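You operate a simulated robot arm through the tools that you are given. There is no shell and no other tool. Be economical: measure what you need, move in short steps, check, and stop when the job is done.

The job below is to be done with a simulated two-armed robot. You get a single attempt, and the scene is never put back.

TASK
Take the white block and leave it on top of the box with red band. Take the black block and put it on top of the box with blue band. Put the white packet on the top of the chute. Put the purple spool on the top of the kitting bench away on the top of the wiring bench. Put three of the blue blocks from the top of the kitting bench on the third board from the bottom of the kitting shelf. Do these in any order. Set down upright: white block, black block, blue block.

Only the result counts: the job must be done as asked and must still hold three seconds after the hand-in. Knocking over, shifting, dropping, spilling or breaking anything else fails it.

THE ROBOT
Two 7-joint arms with two-finger parallel grippers on one trunk, on a base that drives. Base frame: it is fixed to the floor where the robot stands at the start and does not move with it; the origin is under the middle of the robot, x ahead of it, y to its left, z up; the surface under the hand at the start is at about z = 800. Lengths are in mm, angles in degrees, forces in N, time in s.
The left shoulder is at the start at [20, 113, 1197], the right one opposite. With the tool pointing down near the work surface each hand reaches from about 180 to 600 mm from the robot's upright axis, wherever it stands, measured 20 degrees to its own side. Places, roughly: black block (3x6x5 cm) [500, 200, 800]; blue block (2x6x5 cm) [600, -1300, 800]; blue block (3x6x5 cm) [200, -1500, 800]; box with blue band [500, -1500, 750]; box with red band [750, -750, 750]; purple spool (7x6x6 cm) [500, -1700, 800]; third board of the kitting shelf [100, -2600, 1000]; top of the chute [-1200, -400, 600]; top of the wiring bench [-8300, 4800, 800]; white block (3x6x5 cm) [500, 0, 800]; white packet [500, -1250, 750]. Payload 1.57 kg a hand.
The TCP of each hand is the grasp point between the finger pads, 30 mm short of the fingertips. In the tool frame z runs along the fingers and y along their closing line. The gripper opens to 80 mm. The fingers are 17 mm wide and 12 mm thick; the gripper's body (40 by 82 mm) begins 80 mm behind the TCP.
Orientation is that of the tool frame in the base frame, as a unit quaternion [x, y, z, w]. With the fingers straight down and closing along the base's y, the tool's x points along the base's -x, its y along +y and its z along -z.

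THE INTERFACE
- The arms move only by the tool nudge_tool. It takes "left_moves", "right_moves" or both (then of equal length, played together; a hand with none holds still); each is a list of rows, each an object (a shift or turn left out is 0, a gripper value left out holds the last) with "translation": the shift along the tool's x, y, z in mm, a list of three; "turn": the turn, a rotation vector about the tool's x, y, z in degrees, a list of three. In form: [{"translation": [x, y, z], "turn": [ax, ay, az]}, ...]. A call has 1 to 12 rows; each row shifts and turns the commanded pose from where the row before left it, along the tool's axes as they then stand. "left_fingers" and "right_fingers" are, for a hand that has rows, the finger opening in mm, from 0 to 80, set as the call begins (left out, the last holds). Rows are played at 5 a second. More than 50 mm and 8.6 degrees between two rows, or a gripper value outside its range, and nothing of the call is played. A pose out of reach is approached as far as the arm can. The call stops where the force on the tool passes 40 N (or 10 N more than at its start, if that is more) or the arm is blocked; 0.2 s more then pass. The fingers move at their own pace (about 45 mm/s each) and stop on an object; they squeeze with about 32 N. The grip force told is the motor's: it shows also when the fingers shut on nothing. Time passes only in rows, and 0.2 s behind the last, so rows that do not move let the fingers close. It gives the time, the measured TCP pose, the force on the tool (base axes), the opening and the grip force at its end, in the units of the frame above (readings bear some noise), with the torque about the TCP (base axes, N m) and any sound that the robot's microphone picked up, and new pictures: "pictures" is both (left out), scene, wrist or none (wrist: the cameras of the hands that moved).
- Cameras (640 x 400 px; columns grow to the right, rows downward): "scene" is now at [104.4, -33.1, 1323.7]; the picture's right is [-0.22, -0.98, 0.00], its down [-0.56, 0.12, -0.82] and it looks along [0.80, -0.18, -0.57] (base axes); focal length 289 px, centre (320, 200). "left" rides on the left gripper at [72, 7, -122] in its tool frame; the picture's right is [-0.09, 1.00, 0.00], its down [-0.84, -0.08, -0.54] and it looks along [-0.54, -0.05, 0.84] (tool axes); focal length 238 px, centre (320, 200). "right" rides on the right gripper at [72, -7, -122] in its tool frame; the picture's right is [0.09, 1.00, 0.00], its down [-0.84, 0.08, -0.54] and it looks along [-0.54, 0.05, 0.84] (tool axes); focal length 238 px, centre (320, 200). There is no depth. A picture from a camera that has moved, and an enlarged one, comes with that camera's place and axes in the base frame and with its lens. The place of the scene camera against the robot may be out by one fixed shift of up to 25 mm in any direction.
- lift_body(by): slides the trunk up (or, below 0, down) by that many mm; the arms and the scene camera ride with it, the base frame stays. It gives what a move gives, with no picture.
- roll_base(legs): drives the robot by 1 to 6 legs, each [ahead, left, turn to the left] in mm, mm and degrees, along the robot's own axes; the way and the turn of a leg run together, so that a leg with both is an arc; at most 1500 mm and 180 degrees a leg. The arms and the cameras ride along, it lands a little off, and it stops where it bumps. It gives what a move gives, and a new picture of the scene camera.
- turn_head(pan, tilt): turns the head with the scene camera to pan (to the left, within 80 degrees either way) and tilt (down, from -29 to 69), counted from straight ahead of the robot. It gives what a move gives, and a new picture of the scene camera.
- zoom(camera, box): a new picture of the part [left, top, right, bottom] of that camera's present view, enlarged. It takes no simulated time.
- hand_in(): hands the job in; it is judged then, once.

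Go step by step. Nothing tells you exact positions but the pictures and the camera data: compare them with the known pose of the tool, close in by small moves and look again before you grip or let go. The budget is 207 turns and 260 pictures, counting those below and the enlarged ones. Unless the task says otherwise, let go and move clear before handing in, and close with one line.

The tools are called as a command line: name --argument value ..., lists and objects as JSON in quotes. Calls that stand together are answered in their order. nudge_tool: Moves the arms, as the interface text tells. Its arguments: {"type":"object","properties":{"left_moves":{"type":"array","items":{"type":"object","properties":{"translation":{"type":"array","items":{"type":"number"}},"turn":{"type":"array","items":{"type":"number"}}}}},"left_fingers":{"type":"number"},"right_moves":{"type":"array","items":{"type":"object","properties":{"translation":{"type":"array","items":{"type":"number"}},"turn":{"type":"array","items":{"type":"number"}}}}},"right_fingers":{"type":"number"},"pictures":{"type":"string","enum":["both","scene","wrist","none"]}},"required":[]} The other tools are called the same way: lift_body (by) slides the trunk up or down; roll_base (legs) drives the base; turn_head (pan, tilt) turns the head that bears the scene camera; zoom (camera, box) takes an enlarged picture of a part of a camera's view; hand_in () hands the job in.

At the start:

```text
time: 0.0
left_tcp_pos: [393.1, 77.5, 1160.0]
left_tool_rot: [0.0, 1.0, 0.0, 0.0]
left_contact_force: [-0.1, -0.1, -0.4]
left_ft_torque: [0.01, 0.0, 0.0]
left_finger_gap: 80.1
left_gripper_force: 0.1
right_tcp_pos: [413.3, -282.8, 1144.0]
right_tool_rot: [0.0, 1.0, 0.0, -0.001]
right_contact_force: [-0.9, 0.3, 0.0]
right_ft_torque: [-0.02, -0.04, 0.0]
right_finger_gap: 79.9
right_gripper_force: 0.1
trunk travel left (down, up): [-250.0, 320.0]
robot x, y, heading: [1.3, -1.4, 0.1]
head pan, tilt: [-12.5, 34.8]
```

scene: 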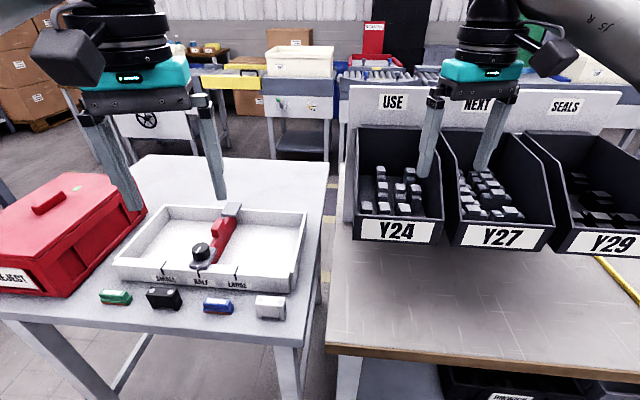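
right: 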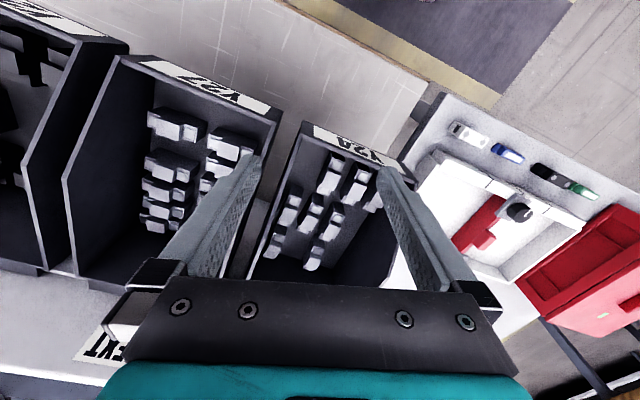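
left: 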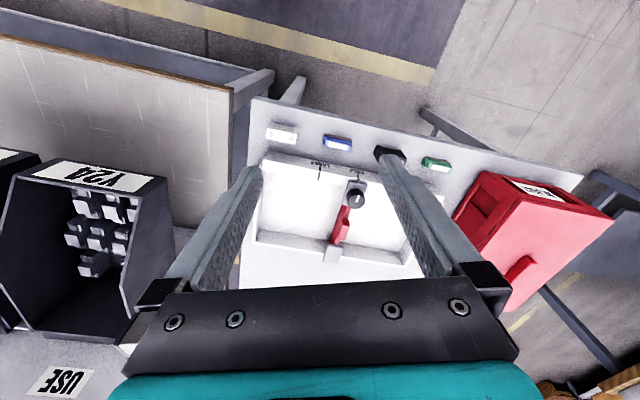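

I see the white, blue, black and green blocks in front of the tray on the left table, and the bins on the kitting bench to the right. I'll look closer and survey the right side.

zoom --camera "scene" --box '[80, 180, 340, 340]'

turn_head --pan -60 --tilt 35

```text
2.46 times, centred on (210, 260) of scene
camera zoom: at [104.4, -33.1, 1323.7], right [-0.22, -0.98, 0.0], down [-0.56, 0.12, -0.82], along [0.8, -0.18, -0.57], focal length 712 px, centre (591, 52)
```

zoom: 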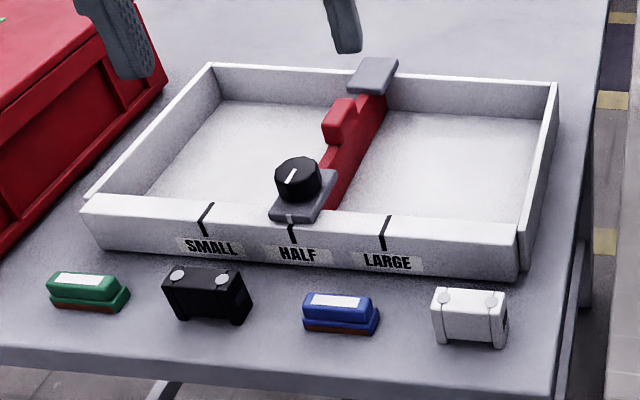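

```text
time: 1.1
left_tcp_pos: [393.3, 78.5, 1159.7]
left_tool_rot: [0.001, 1.0, 0.0, -0.001]
left_contact_force: [-0.8, -0.4, -0.4]
left_ft_torque: [0.02, -0.01, 0.04]
left_finger_gap: 79.9
left_gripper_force: 0.0
right_tcp_pos: [413.7, -283.9, 1144.5]
right_tool_rot: [0.0, 1.0, 0.001, -0.001]
right_contact_force: [-0.3, -0.3, -0.1]
right_ft_torque: [0.01, 0.01, 0.0]
right_finger_gap: 79.9
right_gripper_force: 0.0
trunk travel left (down, up): [-250.0, 320.0]
robot x, y, heading: [2.5, 0.3, 0.1]
head pan, tilt: [-60.0, 35.0]
camera scene: at [62.4, -90.3, 1323.4], right [-0.87, -0.5, 0.0], down [-0.29, 0.5, -0.82], along [0.41, -0.71, -0.57], focal length 289 px, centre (320, 200)
```

scene: 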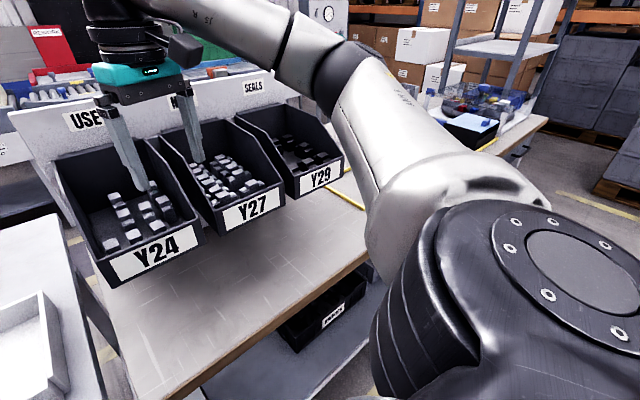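

The black block is near (520–540, 207) and the white block near (475, -13). I'll bring both hands above them and look with the wrist cameras.

nudge_tool --left_moves '[{"translation": [-22, 26, 40]}, {"translation": [-22, 26, 40]}, {"translation": [-22, 26, 40]}, {"translation": [-22, 26, 40]}, {"translation": [-22, 26, 40]}, {"translation": [0, 0, 0]}]' --right_moves '[{"translation": [-9, 47, 36]}, {"translation": [-9, 47, 36]}, {"translation": [-9, 47, 36]}, {"translation": [-9, 47, 36]}, {"translation": [-9, 47, 36]}, {"translation": [-9, 36, 0]}]' --pictures "wrist"

```text
refused: row 1 steps farther than a row can; nothing moved
```

nudge_tool --left_moves '[{"translation": [-18, 21, 33]}, {"translation": [-18, 21, 33]}, {"translation": [-18, 21, 33]}, {"translation": [-18, 21, 33]}, {"translation": [-18, 21, 33]}, {"translation": [-18, 21, 33]}, {"translation": [0, 0, 0]}, {"translation": [0, 0, 0]}]' --right_moves '[{"translation": [-8, 38, 25]}, {"translation": [-8, 38, 25]}, {"translation": [-8, 38, 25]}, {"translation": [-8, 38, 25]}, {"translation": [-8, 38, 25]}, {"translation": [-8, 38, 25]}, {"translation": [-8, 38, 25]}, {"translation": [0, 0, 0]}]' --pictures "wrist"

```text
time: 3.0
left_tcp_pos: [502.1, 204.7, 960.4]
left_tool_rot: [0.0, 1.0, -0.001, 0.0]
left_contact_force: [-0.6, 0.2, 0.9]
left_ft_torque: [0.02, -0.03, 0.0]
left_finger_gap: 80.0
left_gripper_force: 0.2
right_tcp_pos: [468.7, -16.9, 970.8]
right_tool_rot: [0.001, 1.0, 0.0, 0.0]
right_contact_force: [0.1, 0.6, -0.5]
right_ft_torque: [0.01, -0.01, 0.03]
right_finger_gap: 80.2
right_gripper_force: 0.1
trunk travel left (down, up): [-250.0, 320.0]
robot x, y, heading: [-1.2, 4.2, -0.2]
head pan, tilt: [-60.0, 35.0]
camera right: at [397.4, -23.2, 1091.6], right [-0.09, 1.0, 0.0], down [0.84, 0.08, 0.54], along [0.54, 0.05, -0.84], focal length 238 px, centre (320, 200)
camera left: at [429.8, 210.7, 1082.0], right [0.09, 1.0, 0.0], down [0.84, -0.08, 0.54], along [0.54, -0.05, -0.84], focal length 238 px, centre (320, 200)
```

right: 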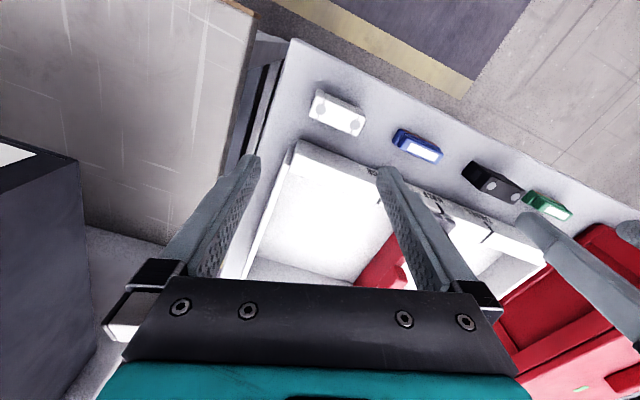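
left: 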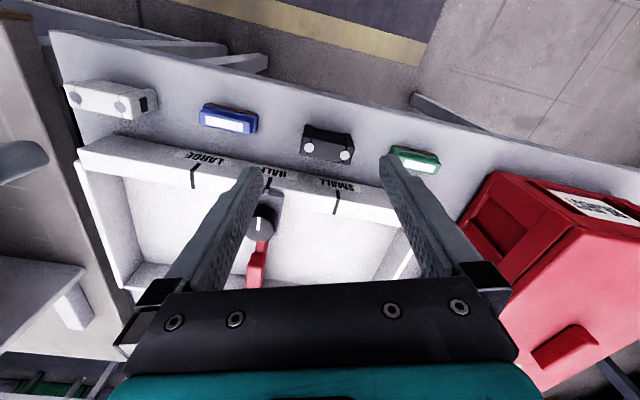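

The table is turned about 18° against my axes; black top centre is about (522,209,830), white (454,1,830). I zoom for yaw.

zoom --camera "left" --box '[260, 100, 420, 200]'

zoom --camera "right" --box '[260, 60, 420, 160]'

```text
4.00 times, centred on (340, 150) of left
camera zoom: at [429.8, 210.7, 1082.0], right [0.09, 1.0, 0.0], down [0.84, -0.08, 0.54], along [0.54, -0.05, -0.84], focal length 953 px, centre (240, 400)
```

zoom: 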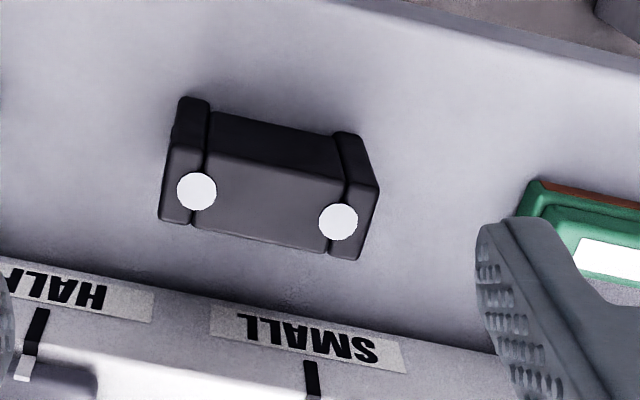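

```text
4.00 times, centred on (340, 110) of right
camera zoom: at [397.4, -23.2, 1091.6], right [-0.09, 1.0, 0.0], down [0.84, 0.08, 0.54], along [0.54, 0.05, -0.84], focal length 953 px, centre (240, 560)
```

zoom: 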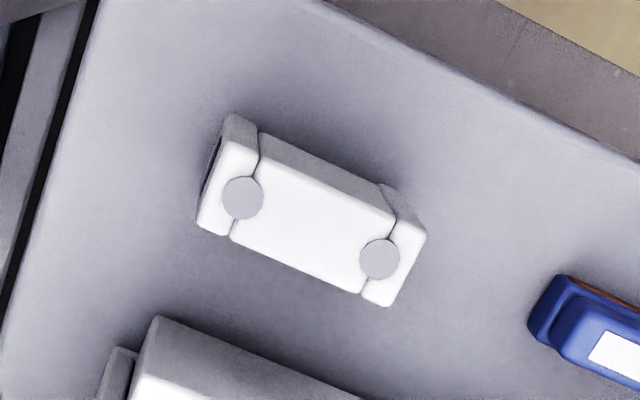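

nudge_tool --left_moves '[{"translation": [-26.4, 4.7, 0]}, {"turn": [0, 0, 6]}, {"turn": [0, 0, 6]}, {"turn": [0, 0, 6]}, {"translation": [0, 0, 40]}, {"translation": [0, 0, 45]}, {"translation": [0, 0, 0]}]' --right_moves '[{"translation": [10, 18.6, 0]}, {"turn": [0, 0, 6]}, {"turn": [0, 0, 6]}, {"turn": [0, 0, 6]}, {"translation": [0, 0, 45]}, {"translation": [0, 0, 48]}, {"translation": [0, 0, 0]}]' --pictures "wrist"

```text
time: 4.5
left_tcp_pos: [527.4, 209.0, 878.3]
left_tool_rot: [0.156, 0.988, 0.0, 0.0]
left_contact_force: [-0.1, -0.2, 0.4]
left_ft_torque: [-0.03, 0.0, 0.03]
left_finger_gap: 80.1
left_gripper_force: 0.1
right_tcp_pos: [458.4, 1.5, 876.9]
right_tool_rot: [0.157, 0.988, 0.0, 0.0]
right_contact_force: [0.7, 0.3, 0.5]
right_ft_torque: [-0.02, -0.01, 0.03]
right_finger_gap: 80.2
right_gripper_force: 0.2
trunk travel left (down, up): [-250.0, 320.0]
robot x, y, heading: [0.1, -0.8, -0.2]
head pan, tilt: [-60.0, 35.0]
camera right: at [388.5, 17.4, 998.3], right [0.22, 0.98, 0.0], down [0.82, -0.19, 0.54], along [0.53, -0.12, -0.84], focal length 238 px, centre (320, 200)
camera left: at [460.4, 237.4, 997.9], right [0.4, 0.92, 0.0], down [0.77, -0.33, 0.54], along [0.5, -0.21, -0.84], focal length 238 px, centre (320, 200)
```

right: 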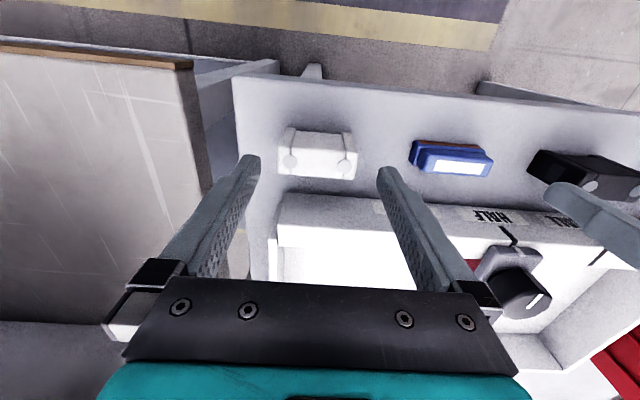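
left: 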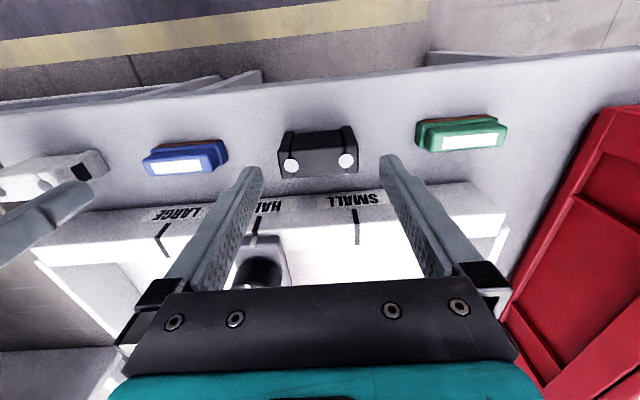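

Both blocks are centred between the fingers within 2 mm. I lower and grip.

nudge_tool --left_moves '[{"translation": [-1, -1, 30]}, {"translation": [0, 0, 28]}, {"translation": [0, 0, 0]}]' --right_moves '[{"translation": [0, -2, 30]}, {"translation": [0, 0, 27]}, {"translation": [0, 0, 0]}]' --pictures "none"

nudge_tool --left_moves '[{}, {}, {}, {}]' --right_moves '[{}, {}, {}, {}]' --left_fingers 0 --right_fingers 0 --pictures "none"

nudge_tool --left_moves '[{"translation": [0, 0, -40]}, {"translation": [0, 0, -40]}, {"translation": [0, 0, -40]}, {}]' --right_moves '[{"translation": [0, 0, -40]}, {"translation": [0, 0, -40]}, {"translation": [0, 0, -40]}, {}]' --pictures "wrist"

```text
time: 5.2
left_tcp_pos: [527.1, 208.1, 847.6]
left_tool_rot: [0.155, 0.988, 0.001, 0.001]
left_contact_force: [0.5, -0.2, 0.5]
left_ft_torque: [-0.05, -0.03, -0.02]
left_finger_gap: 80.1
left_gripper_force: 0.0
left hand out of reach, approached as far as the arm can: row 2
right_tcp_pos: [460.4, -0.1, 830.1]
right_tool_rot: [0.157, 0.988, 0.0, 0.0]
right_contact_force: [-2.0, 1.4, 2.5]
right_ft_torque: [-0.08, -0.12, -0.01]
right_finger_gap: 79.9
right_gripper_force: 0.1
trunk travel left (down, up): [-250.0, 320.0]
robot x, y, heading: [-0.3, 0.2, 0.3]
head pan, tilt: [-60.0, 35.0]
stopped in row 3 (right hand): the force on the tool passed its limit at 47 N (the readings are from after the stop); the commanded pose is now the measured one
```

```text
time: 6.2
left_tcp_pos: [525.7, 208.2, 845.4]
left_tool_rot: [0.156, 0.988, 0.001, 0.002]
left_contact_force: [-0.2, -0.1, -0.7]
left_ft_torque: [-0.01, -0.02, 0.02]
left_finger_gap: 54.9
left_gripper_force: 32.3
right_tcp_pos: [461.8, -1.7, 830.3]
right_tool_rot: [0.158, 0.987, -0.001, 0.002]
right_contact_force: [2.2, -4.0, 20.7]
right_ft_torque: [-0.4, 0.16, 0.11]
right_finger_gap: 55.1
right_gripper_force: 32.1
trunk travel left (down, up): [-250.0, 320.0]
robot x, y, heading: [-0.2, 4.7, 0.1]
head pan, tilt: [-60.0, 35.0]
```

```text
time: 7.2
left_tcp_pos: [527.6, 207.6, 966.8]
left_tool_rot: [0.155, 0.988, 0.001, 0.002]
left_contact_force: [0.2, -0.3, -0.6]
left_ft_torque: [0.01, 0.02, -0.02]
left_finger_gap: 54.9
left_gripper_force: 31.8
right_tcp_pos: [460.7, -0.3, 947.8]
right_tool_rot: [0.157, 0.988, -0.001, 0.0]
right_contact_force: [0.1, 0.0, 0.3]
right_ft_torque: [0.01, -0.02, 0.0]
right_finger_gap: 55.2
right_gripper_force: 31.8
trunk travel left (down, up): [-250.0, 320.0]
robot x, y, heading: [-5.6, -1.9, -0.1]
head pan, tilt: [-60.0, 35.0]
camera right: at [390.8, 15.9, 1069.7], right [0.22, 0.97, 0.0], down [0.82, -0.19, 0.54], along [0.53, -0.12, -0.84], focal length 238 px, centre (320, 200)
camera left: at [460.0, 236.5, 1087.7], right [0.39, 0.92, 0.0], down [0.77, -0.33, 0.54], along [0.5, -0.21, -0.84], focal length 238 px, centre (320, 200)
```

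right: 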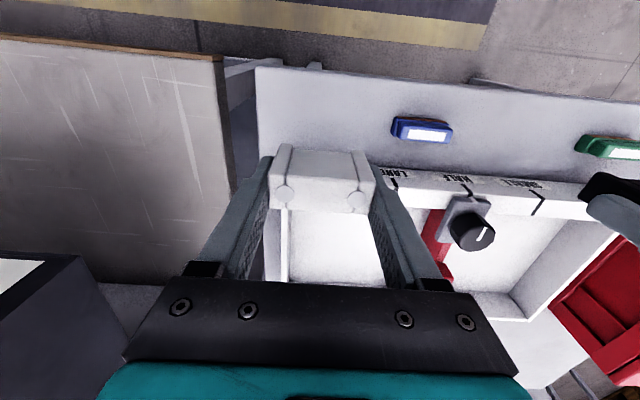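
left: 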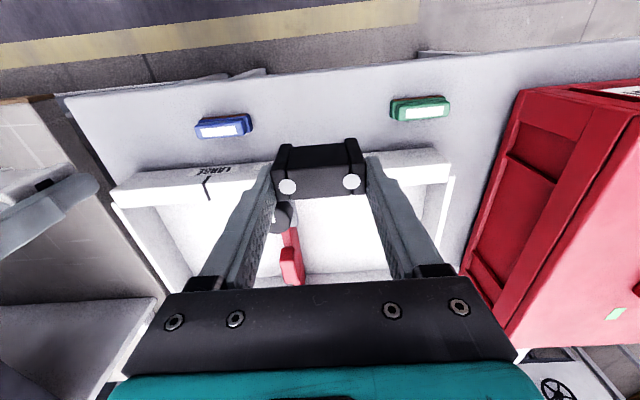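

Both blocks are held (tops 850, table 800). Now I raise the hands, back off from the tables and survey to the right.

nudge_tool --left_moves '[{"translation": [0, 0, -45]}, {"translation": [0, 0, -45]}, {}]' --right_moves '[{"translation": [0, 0, -45]}, {"translation": [0, 0, -45]}, {}]' --pictures "none"

roll_base --legs '[[-350, 0, 0], [0, 0, -50]]'

turn_head --pan 0 --tilt 20

```text
time: 8.0
left_tcp_pos: [526.0, 207.6, 1057.0]
left_tool_rot: [0.156, 0.988, 0.001, 0.0]
left_contact_force: [-0.1, 0.0, -0.3]
left_ft_torque: [-0.01, -0.03, -0.04]
left_finger_gap: 54.8
left_gripper_force: 31.7
right_tcp_pos: [460.5, -0.5, 1039.2]
right_tool_rot: [0.157, 0.988, -0.001, 0.0]
right_contact_force: [-0.1, 0.6, -0.4]
right_ft_torque: [0.0, -0.01, -0.02]
right_finger_gap: 55.0
right_gripper_force: 31.9
trunk travel left (down, up): [-250.0, 320.0]
robot x, y, heading: [0.5, -0.8, 0.1]
head pan, tilt: [-60.0, 35.0]
```

```text
time: 12.5
left_tcp_pos: [150.2, -267.4, 1056.1]
left_tool_rot: [0.557, 0.831, 0.0, 0.001]
left_contact_force: [-0.6, 1.1, -0.3]
left_ft_torque: [0.02, 0.01, -0.02]
left_finger_gap: 54.8
left_gripper_force: 31.9
right_tcp_pos: [-52.0, -353.0, 1037.9]
right_tool_rot: [0.559, 0.829, 0.0, 0.0]
right_contact_force: [0.0, -0.5, -0.4]
right_ft_torque: [-0.02, -0.01, -0.01]
right_finger_gap: 55.3
right_gripper_force: 32.5
trunk travel left (down, up): [-250.0, 320.0]
robot x, y, heading: [-348.8, -2.5, -49.6]
head pan, tilt: [-60.0, 35.0]
camera scene: at [-363.8, -104.4, 1323.4], right [-0.94, 0.34, 0.0], down [0.19, 0.54, -0.82], along [-0.28, -0.77, -0.57], focal length 289 px, centre (320, 200)
```

scene: 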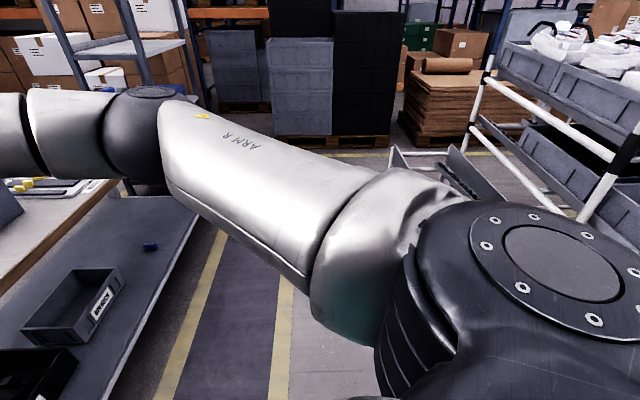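

```text
time: 13.8
left_tcp_pos: [149.6, -267.6, 1055.6]
left_tool_rot: [0.556, 0.831, 0.0, 0.001]
left_contact_force: [-0.5, 0.0, 0.2]
left_ft_torque: [-0.02, 0.03, -0.02]
left_finger_gap: 54.8
left_gripper_force: 31.7
right_tcp_pos: [-53.1, -351.4, 1038.3]
right_tool_rot: [0.558, 0.83, 0.0, -0.001]
right_contact_force: [0.3, -0.2, 0.9]
right_ft_torque: [0.01, 0.04, 0.01]
right_finger_gap: 55.2
right_gripper_force: 32.2
trunk travel left (down, up): [-250.0, 320.0]
robot x, y, heading: [-347.7, 1.9, -49.7]
head pan, tilt: [0.0, 20.0]
camera scene: at [-273.9, -92.6, 1347.2], right [-0.76, -0.65, 0.0], down [-0.22, 0.26, -0.94], along [0.61, -0.72, -0.34], focal length 289 px, centre (320, 200)
```

scene: 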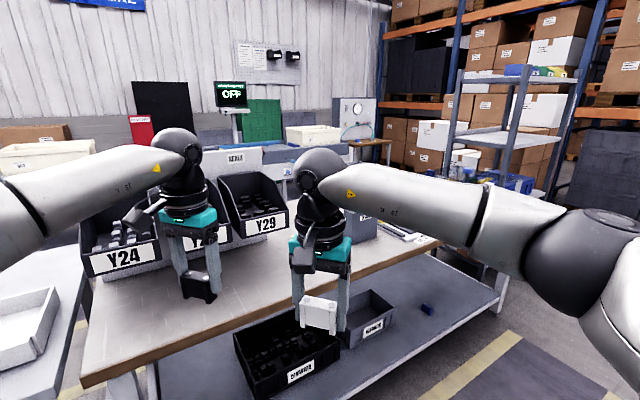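

The bench front edge runs about 17° off my axes. I turn square to it and roll along it to the right, staying well back.

roll_base --legs '[[0, 0, 33], [0, -800, 0]]'

turn_head --pan -20 --tilt 25

```text
time: 19.7
left_tcp_pos: [-12.8, -716.9, 1058.2]
left_tool_rot: [0.298, 0.955, 0.0, 0.001]
left_contact_force: [-0.1, -1.0, -0.4]
left_ft_torque: [-0.01, -0.01, 0.0]
left_finger_gap: 55.0
left_gripper_force: 31.8
right_tcp_pos: [-136.1, -898.1, 1040.0]
right_tool_rot: [0.3, 0.954, 0.0, 0.0]
right_contact_force: [0.3, -0.1, 0.1]
right_ft_torque: [0.0, -0.01, -0.04]
right_finger_gap: 55.3
right_gripper_force: 31.7
trunk travel left (down, up): [-250.0, 320.0]
robot x, y, heading: [-579.1, -763.8, -16.6]
head pan, tilt: [0.0, 20.0]
camera scene: at [-470.7, -809.3, 1347.2], right [-0.29, -0.96, 0.0], down [-0.33, 0.1, -0.94], along [0.9, -0.27, -0.34], focal length 289 px, centre (320, 200)
```

scene: 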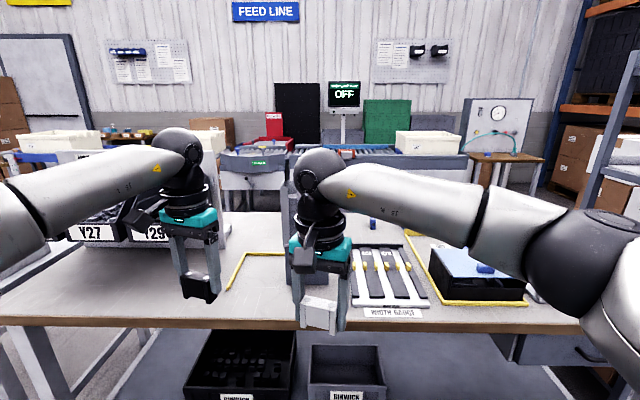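

```text
time: 20.5
left_tcp_pos: [-13.6, -718.1, 1056.8]
left_tool_rot: [0.299, 0.954, 0.0, 0.001]
left_contact_force: [0.7, -1.0, 0.6]
left_ft_torque: [-0.02, -0.01, 0.0]
left_finger_gap: 54.9
left_gripper_force: 32.2
right_tcp_pos: [-136.8, -897.6, 1037.9]
right_tool_rot: [0.299, 0.954, -0.001, -0.001]
right_contact_force: [0.9, 0.9, -0.6]
right_ft_torque: [-0.01, 0.02, 0.02]
right_finger_gap: 55.1
right_gripper_force: 31.8
trunk travel left (down, up): [-250.0, 320.0]
robot x, y, heading: [-579.8, -762.0, -16.8]
head pan, tilt: [-20.0, 25.0]
camera scene: at [-486.0, -837.2, 1339.2], right [-0.6, -0.8, 0.0], down [-0.34, 0.25, -0.91], along [0.73, -0.54, -0.42], focal length 289 px, centre (320, 200)
```

scene: 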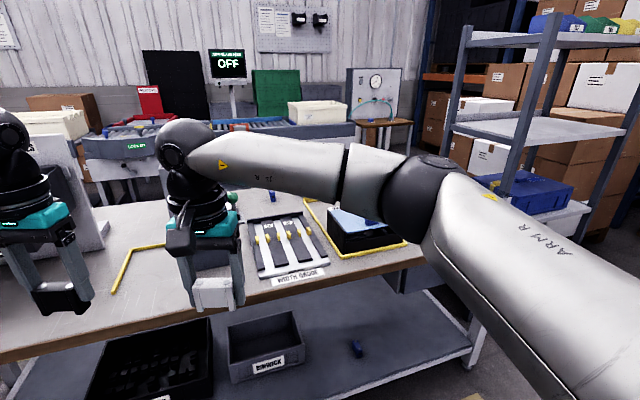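

zoom --camera "scene" --box '[0, 130, 440, 330]'

turn_head --pan 8 --tilt 30

```text
1.45 times, centred on (220, 230) of scene
camera zoom: at [-486.0, -837.2, 1339.2], right [-0.6, -0.8, 0.0], down [-0.34, 0.25, -0.91], along [0.73, -0.54, -0.42], focal length 421 px, centre (466, 156)
```

zoom: 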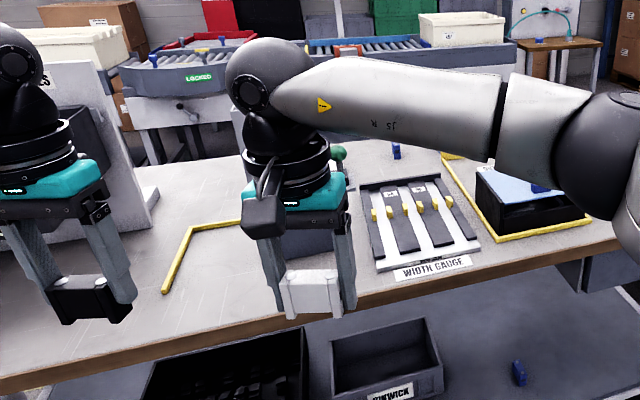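

```text
time: 21.4
left_tcp_pos: [-14.7, -717.1, 1056.1]
left_tool_rot: [0.298, 0.955, 0.0, 0.001]
left_contact_force: [-0.8, 0.5, 0.2]
left_ft_torque: [-0.04, -0.02, 0.0]
left_finger_gap: 54.8
left_gripper_force: 31.7
right_tcp_pos: [-137.2, -899.2, 1039.7]
right_tool_rot: [0.299, 0.954, -0.002, -0.001]
right_contact_force: [0.0, 1.1, -0.3]
right_ft_torque: [0.0, 0.0, 0.01]
right_finger_gap: 55.1
right_gripper_force: 32.7
trunk travel left (down, up): [-250.0, 320.0]
robot x, y, heading: [-575.8, -766.2, -17.1]
head pan, tilt: [8.0, 30.0]
camera scene: at [-470.4, -796.0, 1331.2], right [-0.15, -0.99, 0.0], down [-0.49, 0.08, -0.87], along [0.86, -0.13, -0.5], focal length 289 px, centre (320, 200)
```

scene: 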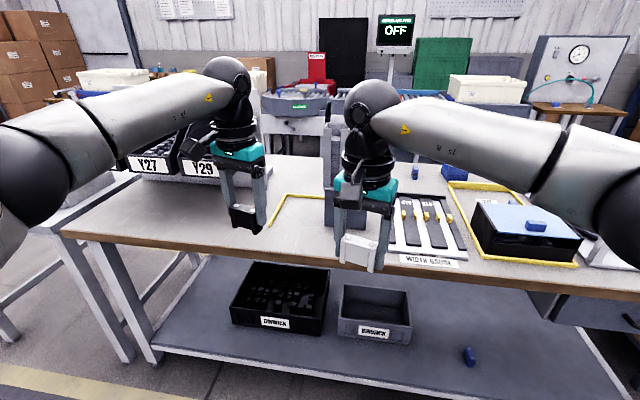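

nudge_tool --left_moves '[{"translation": [0, 0, -45]}, {"translation": [0, 0, -45]}, {"translation": [0, 0, -45]}, {"translation": [0, 0, -45]}, {}]' --right_moves '[{"translation": [0, 0, -45]}, {"translation": [0, 0, -45]}, {"translation": [0, 0, -45]}, {"translation": [0, 0, -45]}, {}]' --pictures "both"

```text
time: 22.6
left_tcp_pos: [-37.2, -708.2, 1210.6]
left_tool_rot: [0.296, 0.955, 0.001, 0.001]
left_contact_force: [-1.0, 0.3, -0.2]
left_ft_torque: [0.03, -0.04, -0.01]
left_finger_gap: 54.8
left_gripper_force: 32.5
left hand out of reach, approached as far as the arm can: row 2, 3, 4
right_tcp_pos: [-136.0, -899.4, 1218.5]
right_tool_rot: [0.299, 0.954, 0.0, 0.0]
right_contact_force: [0.4, -0.2, -0.6]
right_ft_torque: [0.02, 0.03, 0.04]
right_finger_gap: 54.9
right_gripper_force: 32.2
trunk travel left (down, up): [-250.0, 320.0]
robot x, y, heading: [-577.2, -767.1, -16.7]
head pan, tilt: [8.0, 30.0]
camera scene: at [-470.1, -795.9, 1331.1], right [-0.15, -0.99, 0.0], down [-0.49, 0.08, -0.87], along [0.86, -0.13, -0.5], focal length 289 px, centre (320, 200)
camera right: at [-198.2, -863.0, 1339.7], right [0.49, 0.87, 0.0], down [0.73, -0.41, 0.54], along [0.47, -0.27, -0.84], focal length 238 px, centre (320, 200)
camera left: at [-93.7, -662.3, 1332.7], right [0.64, 0.77, 0.0], down [0.64, -0.54, 0.54], along [0.42, -0.35, -0.84], focal length 238 px, centre (320, 200)
```

scene: 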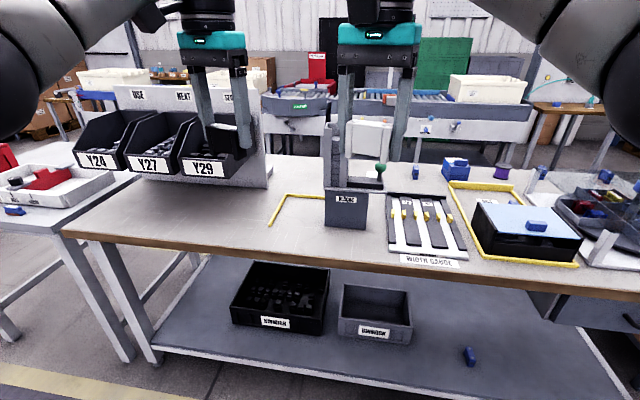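
right: 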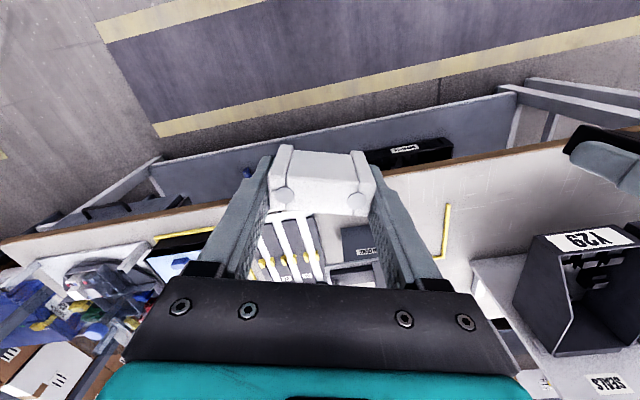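
left: 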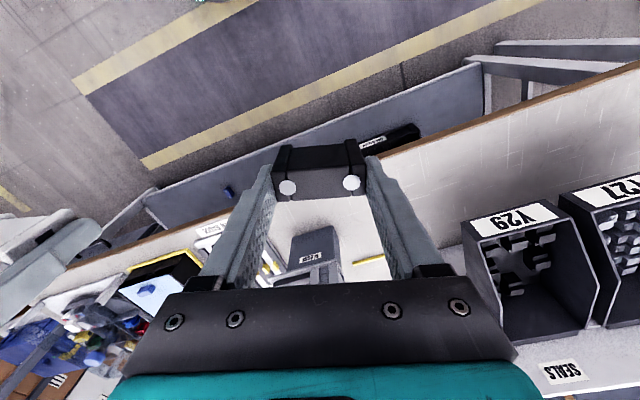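

zoom --camera "scene" --box '[380, 120, 640, 280]'

zoom --camera "scene" --box '[220, 120, 420, 270]'

turn_head --pan -30 --tilt 30

```text
2.46 times, centred on (510, 200) of scene
camera zoom: at [-470.1, -795.9, 1331.1], right [-0.15, -0.99, 0.0], down [-0.49, 0.08, -0.87], along [0.86, -0.13, -0.5], focal length 712 px, centre (-148, 200)
```

zoom: 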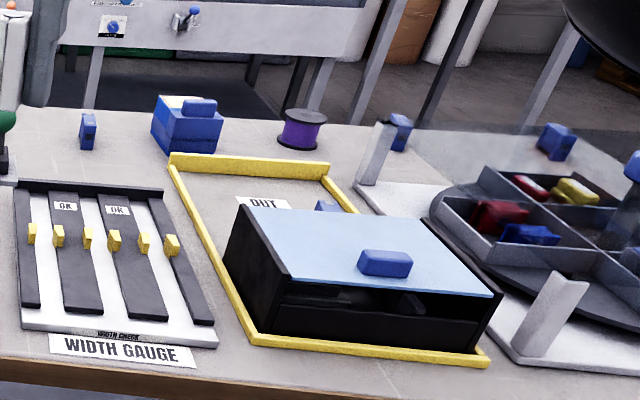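

```text
2.67 times, centred on (320, 195) of scene
camera zoom: at [-470.1, -795.9, 1331.1], right [-0.15, -0.99, 0.0], down [-0.49, 0.08, -0.87], along [0.86, -0.13, -0.5], focal length 771 px, centre (320, 213)
```

zoom: 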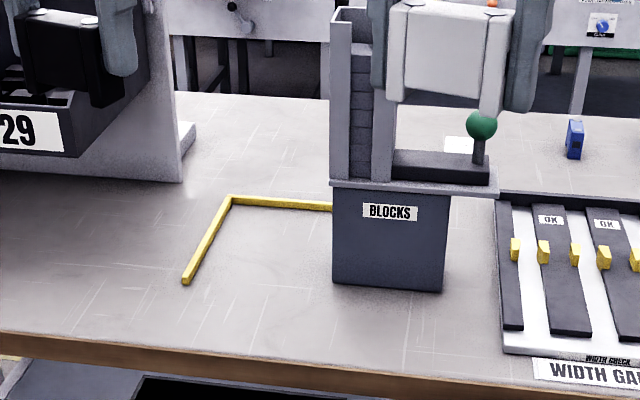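

```text
time: 23.7
left_tcp_pos: [-37.6, -708.4, 1211.5]
left_tool_rot: [0.297, 0.955, 0.001, 0.002]
left_contact_force: [0.9, 0.0, -0.2]
left_ft_torque: [-0.02, 0.02, -0.01]
left_finger_gap: 55.1
left_gripper_force: 32.3
right_tcp_pos: [-135.7, -898.9, 1218.5]
right_tool_rot: [0.299, 0.954, 0.0, -0.001]
right_contact_force: [-0.4, -0.7, -0.6]
right_ft_torque: [0.02, 0.02, -0.01]
right_finger_gap: 55.1
right_gripper_force: 32.1
trunk travel left (down, up): [-250.0, 320.0]
robot x, y, heading: [-574.6, -763.2, -17.0]
head pan, tilt: [-30.0, 30.0]
camera scene: at [-497.8, -847.9, 1331.2], right [-0.73, -0.69, 0.0], down [-0.34, 0.36, -0.87], along [0.59, -0.63, -0.5], focal length 289 px, centre (320, 200)
```

scene: 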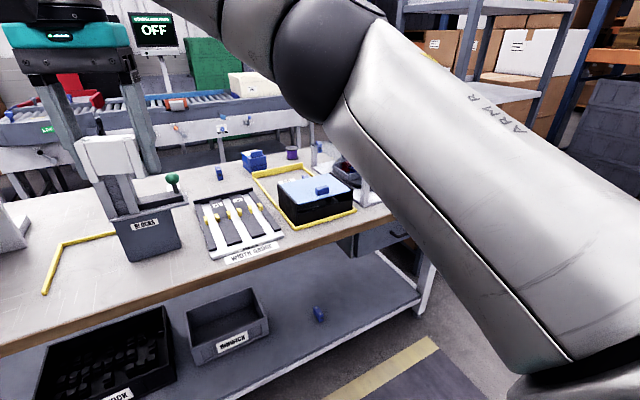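

The blue box, purple spool, white packet and likely the red box sit near the back of the bench (about 560 mm in from the front edge). I roll to the right end to see whether the rear is accessible.

roll_base --legs '[[0, -850, 0]]'

turn_head --pan 15 --tilt 30

```text
time: 28.2
left_tcp_pos: [-283.2, -1520.8, 1211.6]
left_tool_rot: [0.298, 0.955, 0.0, 0.002]
left_contact_force: [0.4, 0.5, 0.1]
left_ft_torque: [-0.01, -0.03, 0.02]
left_finger_gap: 54.5
left_gripper_force: 32.3
right_tcp_pos: [-381.3, -1712.1, 1218.0]
right_tool_rot: [0.3, 0.954, 0.0, 0.0]
right_contact_force: [0.2, 0.1, -0.1]
right_ft_torque: [0.0, 0.04, 0.0]
right_finger_gap: 54.9
right_gripper_force: 32.2
trunk travel left (down, up): [-250.0, 320.0]
robot x, y, heading: [-818.4, -1577.9, -16.9]
head pan, tilt: [-30.0, 30.0]
camera scene: at [-743.0, -1659.9, 1331.2], right [-0.73, -0.68, 0.0], down [-0.34, 0.36, -0.87], along [0.59, -0.63, -0.5], focal length 289 px, centre (320, 200)
```

scene: 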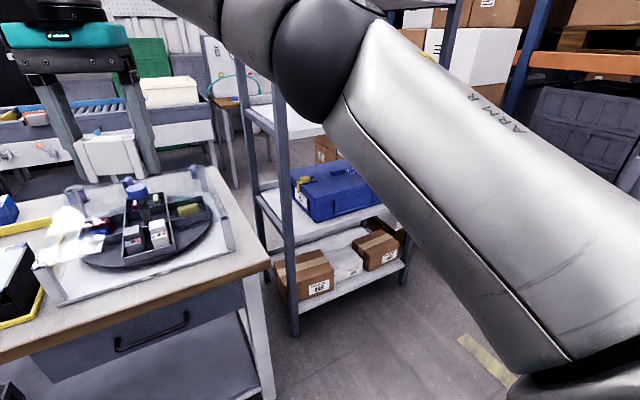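

```text
time: 29.3
left_tcp_pos: [-283.5, -1520.8, 1212.7]
left_tool_rot: [0.298, 0.955, 0.0, 0.002]
left_contact_force: [-0.3, 0.4, -0.2]
left_ft_torque: [-0.02, 0.01, 0.0]
left_finger_gap: 55.0
left_gripper_force: 31.9
right_tcp_pos: [-379.6, -1711.0, 1216.6]
right_tool_rot: [0.3, 0.954, 0.001, 0.0]
right_contact_force: [-0.1, 0.3, -0.2]
right_ft_torque: [0.01, 0.03, 0.02]
right_finger_gap: 55.3
right_gripper_force: 31.5
trunk travel left (down, up): [-250.0, 320.0]
robot x, y, heading: [-823.9, -1578.8, -16.8]
head pan, tilt: [15.0, 30.0]
camera scene: at [-714.4, -1596.7, 1331.2], right [-0.03, -1.0, 0.0], down [-0.5, 0.02, -0.87], along [0.87, -0.03, -0.5], focal length 289 px, centre (320, 200)
```

scene: 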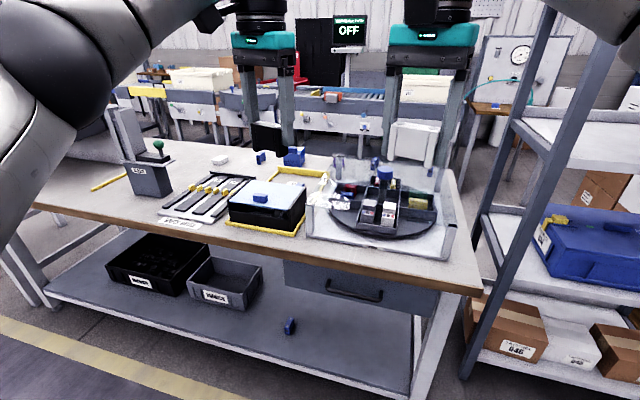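

zoom --camera "scene" --box '[60, 60, 320, 230]'

zoom --camera "scene" --box '[250, 60, 510, 260]'

```text
2.35 times, centred on (190, 145) of scene
camera zoom: at [-714.4, -1596.7, 1331.2], right [-0.03, -1.0, 0.0], down [-0.5, 0.02, -0.87], along [0.87, -0.03, -0.5], focal length 680 px, centre (626, 329)
```

zoom: 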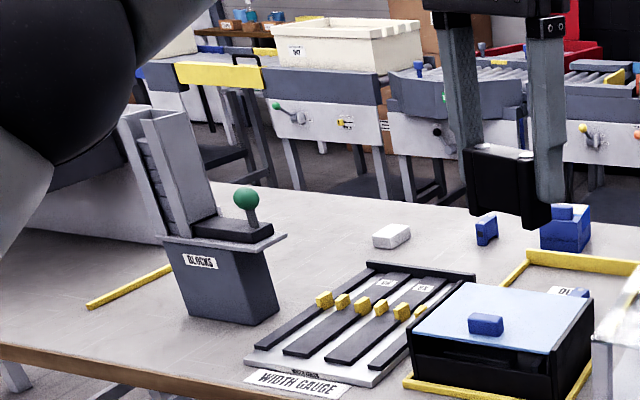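

```text
2.00 times, centred on (380, 160) of scene
camera zoom: at [-714.4, -1596.7, 1331.2], right [-0.03, -1.0, 0.0], down [-0.5, 0.02, -0.87], along [0.87, -0.03, -0.5], focal length 578 px, centre (200, 280)
```

zoom: 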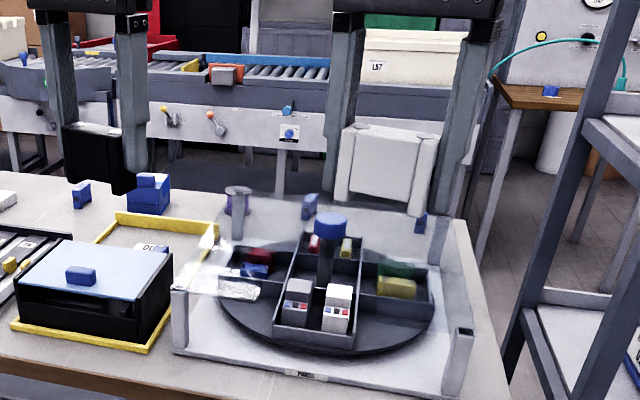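

The bench's rear aisle looks roughly 1 m wide. I check how to get round the shelf on the right.

roll_base --legs '[[0, -300, -45]]'

turn_head --pan 0 --tilt 15

```text
time: 31.7
left_tcp_pos: [-582.7, -2142.1, 1211.6]
left_tool_rot: [0.637, 0.771, -0.001, 0.002]
left_contact_force: [0.6, 0.4, -0.6]
left_ft_torque: [0.0, 0.0, 0.0]
left_finger_gap: 55.1
left_gripper_force: 31.4
right_tcp_pos: [-785.4, -2208.1, 1218.5]
right_tool_rot: [0.639, 0.769, -0.001, 0.0]
right_contact_force: [-1.0, -0.7, -1.0]
right_ft_torque: [0.02, -0.02, -0.04]
right_finger_gap: 54.9
right_gripper_force: 31.7
trunk travel left (down, up): [-250.0, 320.0]
robot x, y, heading: [-1008.2, -1802.2, -61.3]
head pan, tilt: [15.0, 30.0]
camera scene: at [-930.7, -1890.7, 1331.2], right [-0.72, -0.69, 0.0], down [-0.34, 0.36, -0.87], along [0.6, -0.63, -0.5], focal length 289 px, centre (320, 200)
```

scene: 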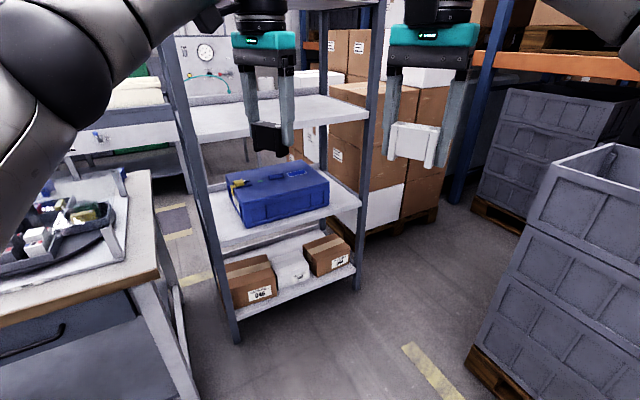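

```text
time: 32.5
left_tcp_pos: [-580.7, -2140.0, 1212.1]
left_tool_rot: [0.637, 0.771, 0.0, 0.002]
left_contact_force: [-0.5, 0.0, 0.5]
left_ft_torque: [0.0, 0.02, -0.03]
left_finger_gap: 54.6
left_gripper_force: 31.7
right_tcp_pos: [-784.8, -2206.7, 1217.4]
right_tool_rot: [0.639, 0.769, 0.0, 0.0]
right_contact_force: [0.1, 0.3, 0.0]
right_ft_torque: [0.01, 0.04, -0.02]
right_finger_gap: 55.1
right_gripper_force: 32.1
trunk travel left (down, up): [-250.0, 320.0]
robot x, y, heading: [-1005.1, -1801.1, -61.3]
head pan, tilt: [0.0, 15.0]
camera scene: at [-947.8, -1906.9, 1355.3], right [-0.88, -0.48, 0.0], down [-0.12, 0.23, -0.97], along [0.46, -0.85, -0.26], focal length 289 px, centre (320, 200)
```

scene: 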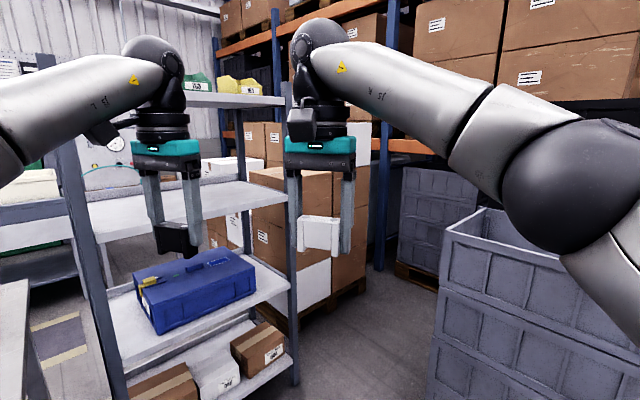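

The shelf's third board (empty, z≈1000) is visible; there is no passage on the right. I turn back left and look for a way round the left end, and at the chute.

roll_base --legs '[[0, 0, 140]]'

turn_head --pan 45 --tilt 20

```text
time: 38.7
left_tcp_pos: [-1107.9, -1268.2, 1211.4]
left_tool_rot: [-0.504, 0.864, 0.001, 0.001]
left_contact_force: [0.5, 1.3, 0.0]
left_ft_torque: [0.0, -0.01, -0.01]
left_finger_gap: 54.8
left_gripper_force: 31.6
right_tcp_pos: [-910.8, -1349.9, 1218.1]
right_tool_rot: [-0.501, 0.866, -0.001, 0.001]
right_contact_force: [-0.1, 0.9, -0.5]
right_ft_torque: [0.01, 0.0, 0.02]
right_finger_gap: 55.1
right_gripper_force: 32.2
trunk travel left (down, up): [-250.0, 320.0]
robot x, y, heading: [-1005.3, -1806.5, 78.1]
head pan, tilt: [0.0, 15.0]
camera scene: at [-976.3, -1714.8, 1355.4], right [0.98, -0.21, 0.0], down [-0.05, -0.25, -0.97], along [0.2, 0.95, -0.26], focal length 289 px, centre (320, 200)
```

scene: 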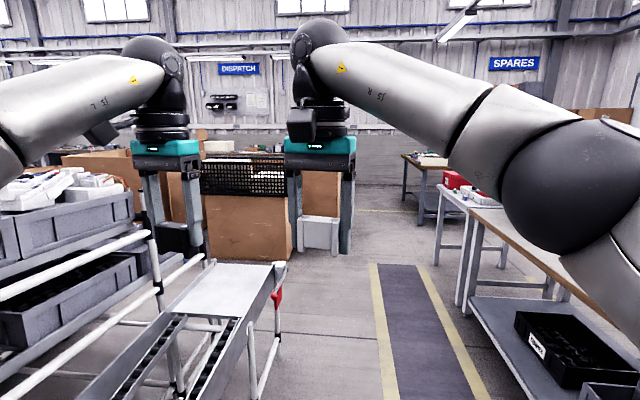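

```text
time: 39.8
left_tcp_pos: [-1107.7, -1269.3, 1212.0]
left_tool_rot: [-0.503, 0.864, 0.003, 0.001]
left_contact_force: [0.1, -0.4, -0.3]
left_ft_torque: [-0.02, 0.0, -0.01]
left_finger_gap: 54.7
left_gripper_force: 32.1
right_tcp_pos: [-910.2, -1349.7, 1218.8]
right_tool_rot: [-0.5, 0.866, 0.0, 0.0]
right_contact_force: [-0.1, 0.1, -0.3]
right_ft_torque: [0.02, -0.04, 0.02]
right_finger_gap: 55.3
right_gripper_force: 31.8
trunk travel left (down, up): [-250.0, 320.0]
robot x, y, heading: [-1005.5, -1799.1, 78.1]
head pan, tilt: [45.0, 20.0]
camera scene: at [-1046.2, -1728.2, 1347.2], right [0.84, 0.55, 0.0], down [0.19, -0.29, -0.94], along [-0.51, 0.79, -0.34], focal length 289 px, centre (320, 200)
```

scene: 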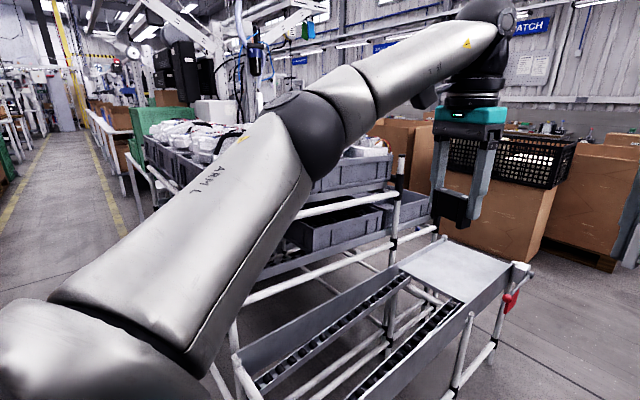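

The chute's flat plate is seen on the left, the aisle mat is clear. I drive along it to the left end of the tables.

roll_base --legs '[[0, 0, -5], [1400, -200, 0], [1400, 0, 0]]'

turn_head --pan -50 --tilt 20

```text
time: 54.0
left_tcp_pos: [-76.5, 1379.7, 1212.1]
left_tool_rot: [-0.472, 0.882, 0.001, 0.002]
left_contact_force: [0.3, -0.8, -1.1]
left_ft_torque: [0.02, -0.03, 0.03]
left_finger_gap: 54.9
left_gripper_force: 32.4
right_tcp_pos: [117.3, 1284.4, 1218.7]
right_tool_rot: [-0.469, 0.883, -0.001, 0.0]
right_contact_force: [-0.9, 0.0, -0.5]
right_ft_torque: [0.01, -0.03, 0.02]
right_finger_gap: 55.0
right_gripper_force: 32.1
trunk travel left (down, up): [-250.0, 320.0]
robot x, y, heading: [-11.5, 842.1, 73.7]
head pan, tilt: [45.0, 20.0]
camera scene: at [-45.5, 918.3, 1347.2], right [0.88, 0.48, 0.0], down [0.17, -0.3, -0.94], along [-0.45, 0.82, -0.34], focal length 289 px, centre (320, 200)
```

scene: 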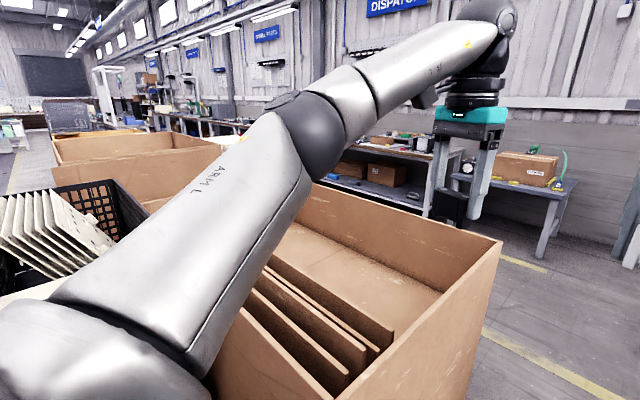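

```text
time: 55.7
left_tcp_pos: [-75.3, 1381.2, 1212.3]
left_tool_rot: [-0.471, 0.882, 0.002, 0.001]
left_contact_force: [-0.2, 0.0, 0.0]
left_ft_torque: [-0.01, -0.01, -0.01]
left_finger_gap: 54.8
left_gripper_force: 31.6
right_tcp_pos: [117.3, 1284.0, 1217.2]
right_tool_rot: [-0.469, 0.883, 0.001, -0.001]
right_contact_force: [0.0, 0.0, -0.9]
right_ft_torque: [-0.05, 0.02, 0.0]
right_finger_gap: 55.0
right_gripper_force: 31.8
trunk travel left (down, up): [-250.0, 320.0]
robot x, y, heading: [-11.2, 844.4, 74.0]
head pan, tilt: [-50.0, 20.0]
camera scene: at [84.6, 874.4, 1347.2], right [0.41, -0.91, 0.0], down [-0.31, -0.14, -0.94], along [0.86, 0.38, -0.34], focal length 289 px, centre (320, 200)
```

scene: 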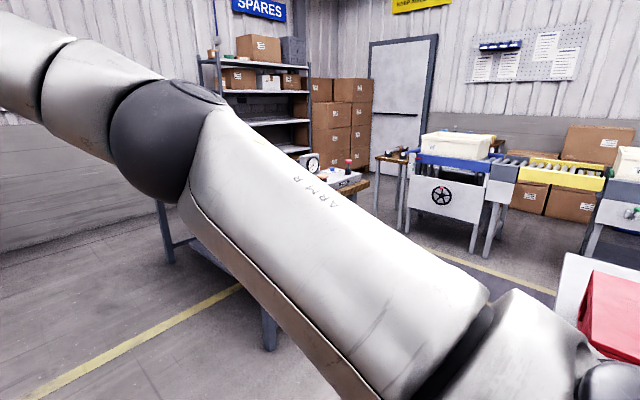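

roll_base --legs '[[0, 0, -70]]'

turn_head --pan -20 --tilt 32

```text
time: 59.1
left_tcp_pos: [473.6, 1085.5, 1212.0]
left_tool_rot: [0.121, 0.993, 0.001, 0.002]
left_contact_force: [-0.5, -0.6, -0.3]
left_ft_torque: [-0.01, 0.04, -0.02]
left_finger_gap: 54.7
left_gripper_force: 32.0
right_tcp_pos: [449.2, 870.3, 1218.2]
right_tool_rot: [0.123, 0.992, 0.0, 0.0]
right_contact_force: [-0.2, -0.8, -0.3]
right_ft_torque: [0.01, 0.05, 0.02]
right_finger_gap: 55.0
right_gripper_force: 32.2
trunk travel left (down, up): [-250.0, 320.0]
robot x, y, heading: [-12.3, 842.8, 3.9]
head pan, tilt: [-50.0, 20.0]
camera scene: at [71.3, 760.3, 1347.2], right [-0.72, -0.69, 0.0], down [-0.24, 0.25, -0.94], along [0.65, -0.68, -0.34], focal length 289 px, centre (320, 200)
```

scene: 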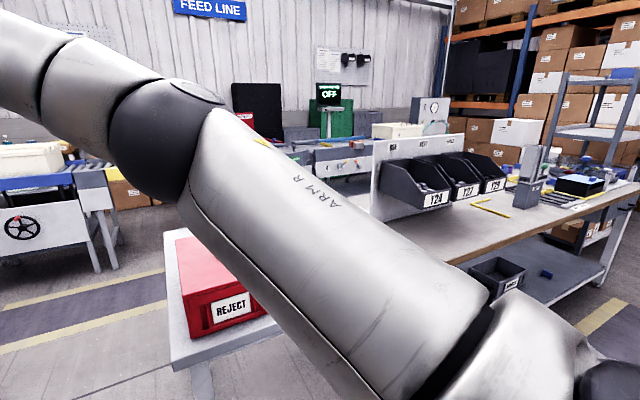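

```text
time: 60.1
left_tcp_pos: [474.2, 1083.9, 1212.1]
left_tool_rot: [0.121, 0.993, 0.001, 0.001]
left_contact_force: [-0.3, -0.1, 0.5]
left_ft_torque: [0.04, 0.02, -0.01]
left_finger_gap: 54.9
left_gripper_force: 32.2
right_tcp_pos: [449.5, 870.2, 1216.9]
right_tool_rot: [0.123, 0.992, 0.0, -0.001]
right_contact_force: [-0.3, -0.1, 0.4]
right_ft_torque: [-0.01, 0.01, -0.02]
right_finger_gap: 55.2
right_gripper_force: 31.7
trunk travel left (down, up): [-250.0, 320.0]
robot x, y, heading: [-12.6, 841.2, 4.0]
head pan, tilt: [-20.0, 32.0]
camera scene: at [92.8, 802.6, 1328.1], right [-0.28, -0.96, 0.0], down [-0.51, 0.15, -0.85], along [0.81, -0.24, -0.53], focal length 289 px, centre (320, 200)
```

scene: 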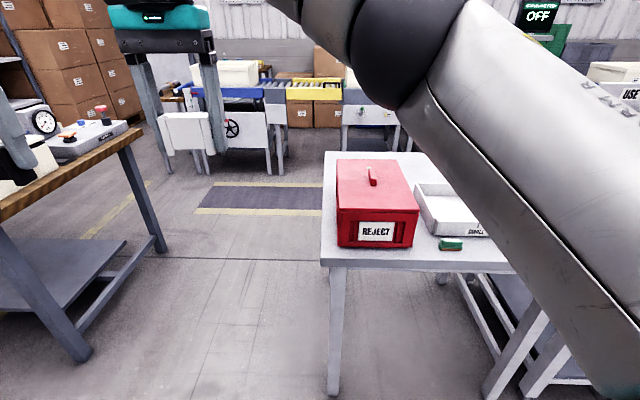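

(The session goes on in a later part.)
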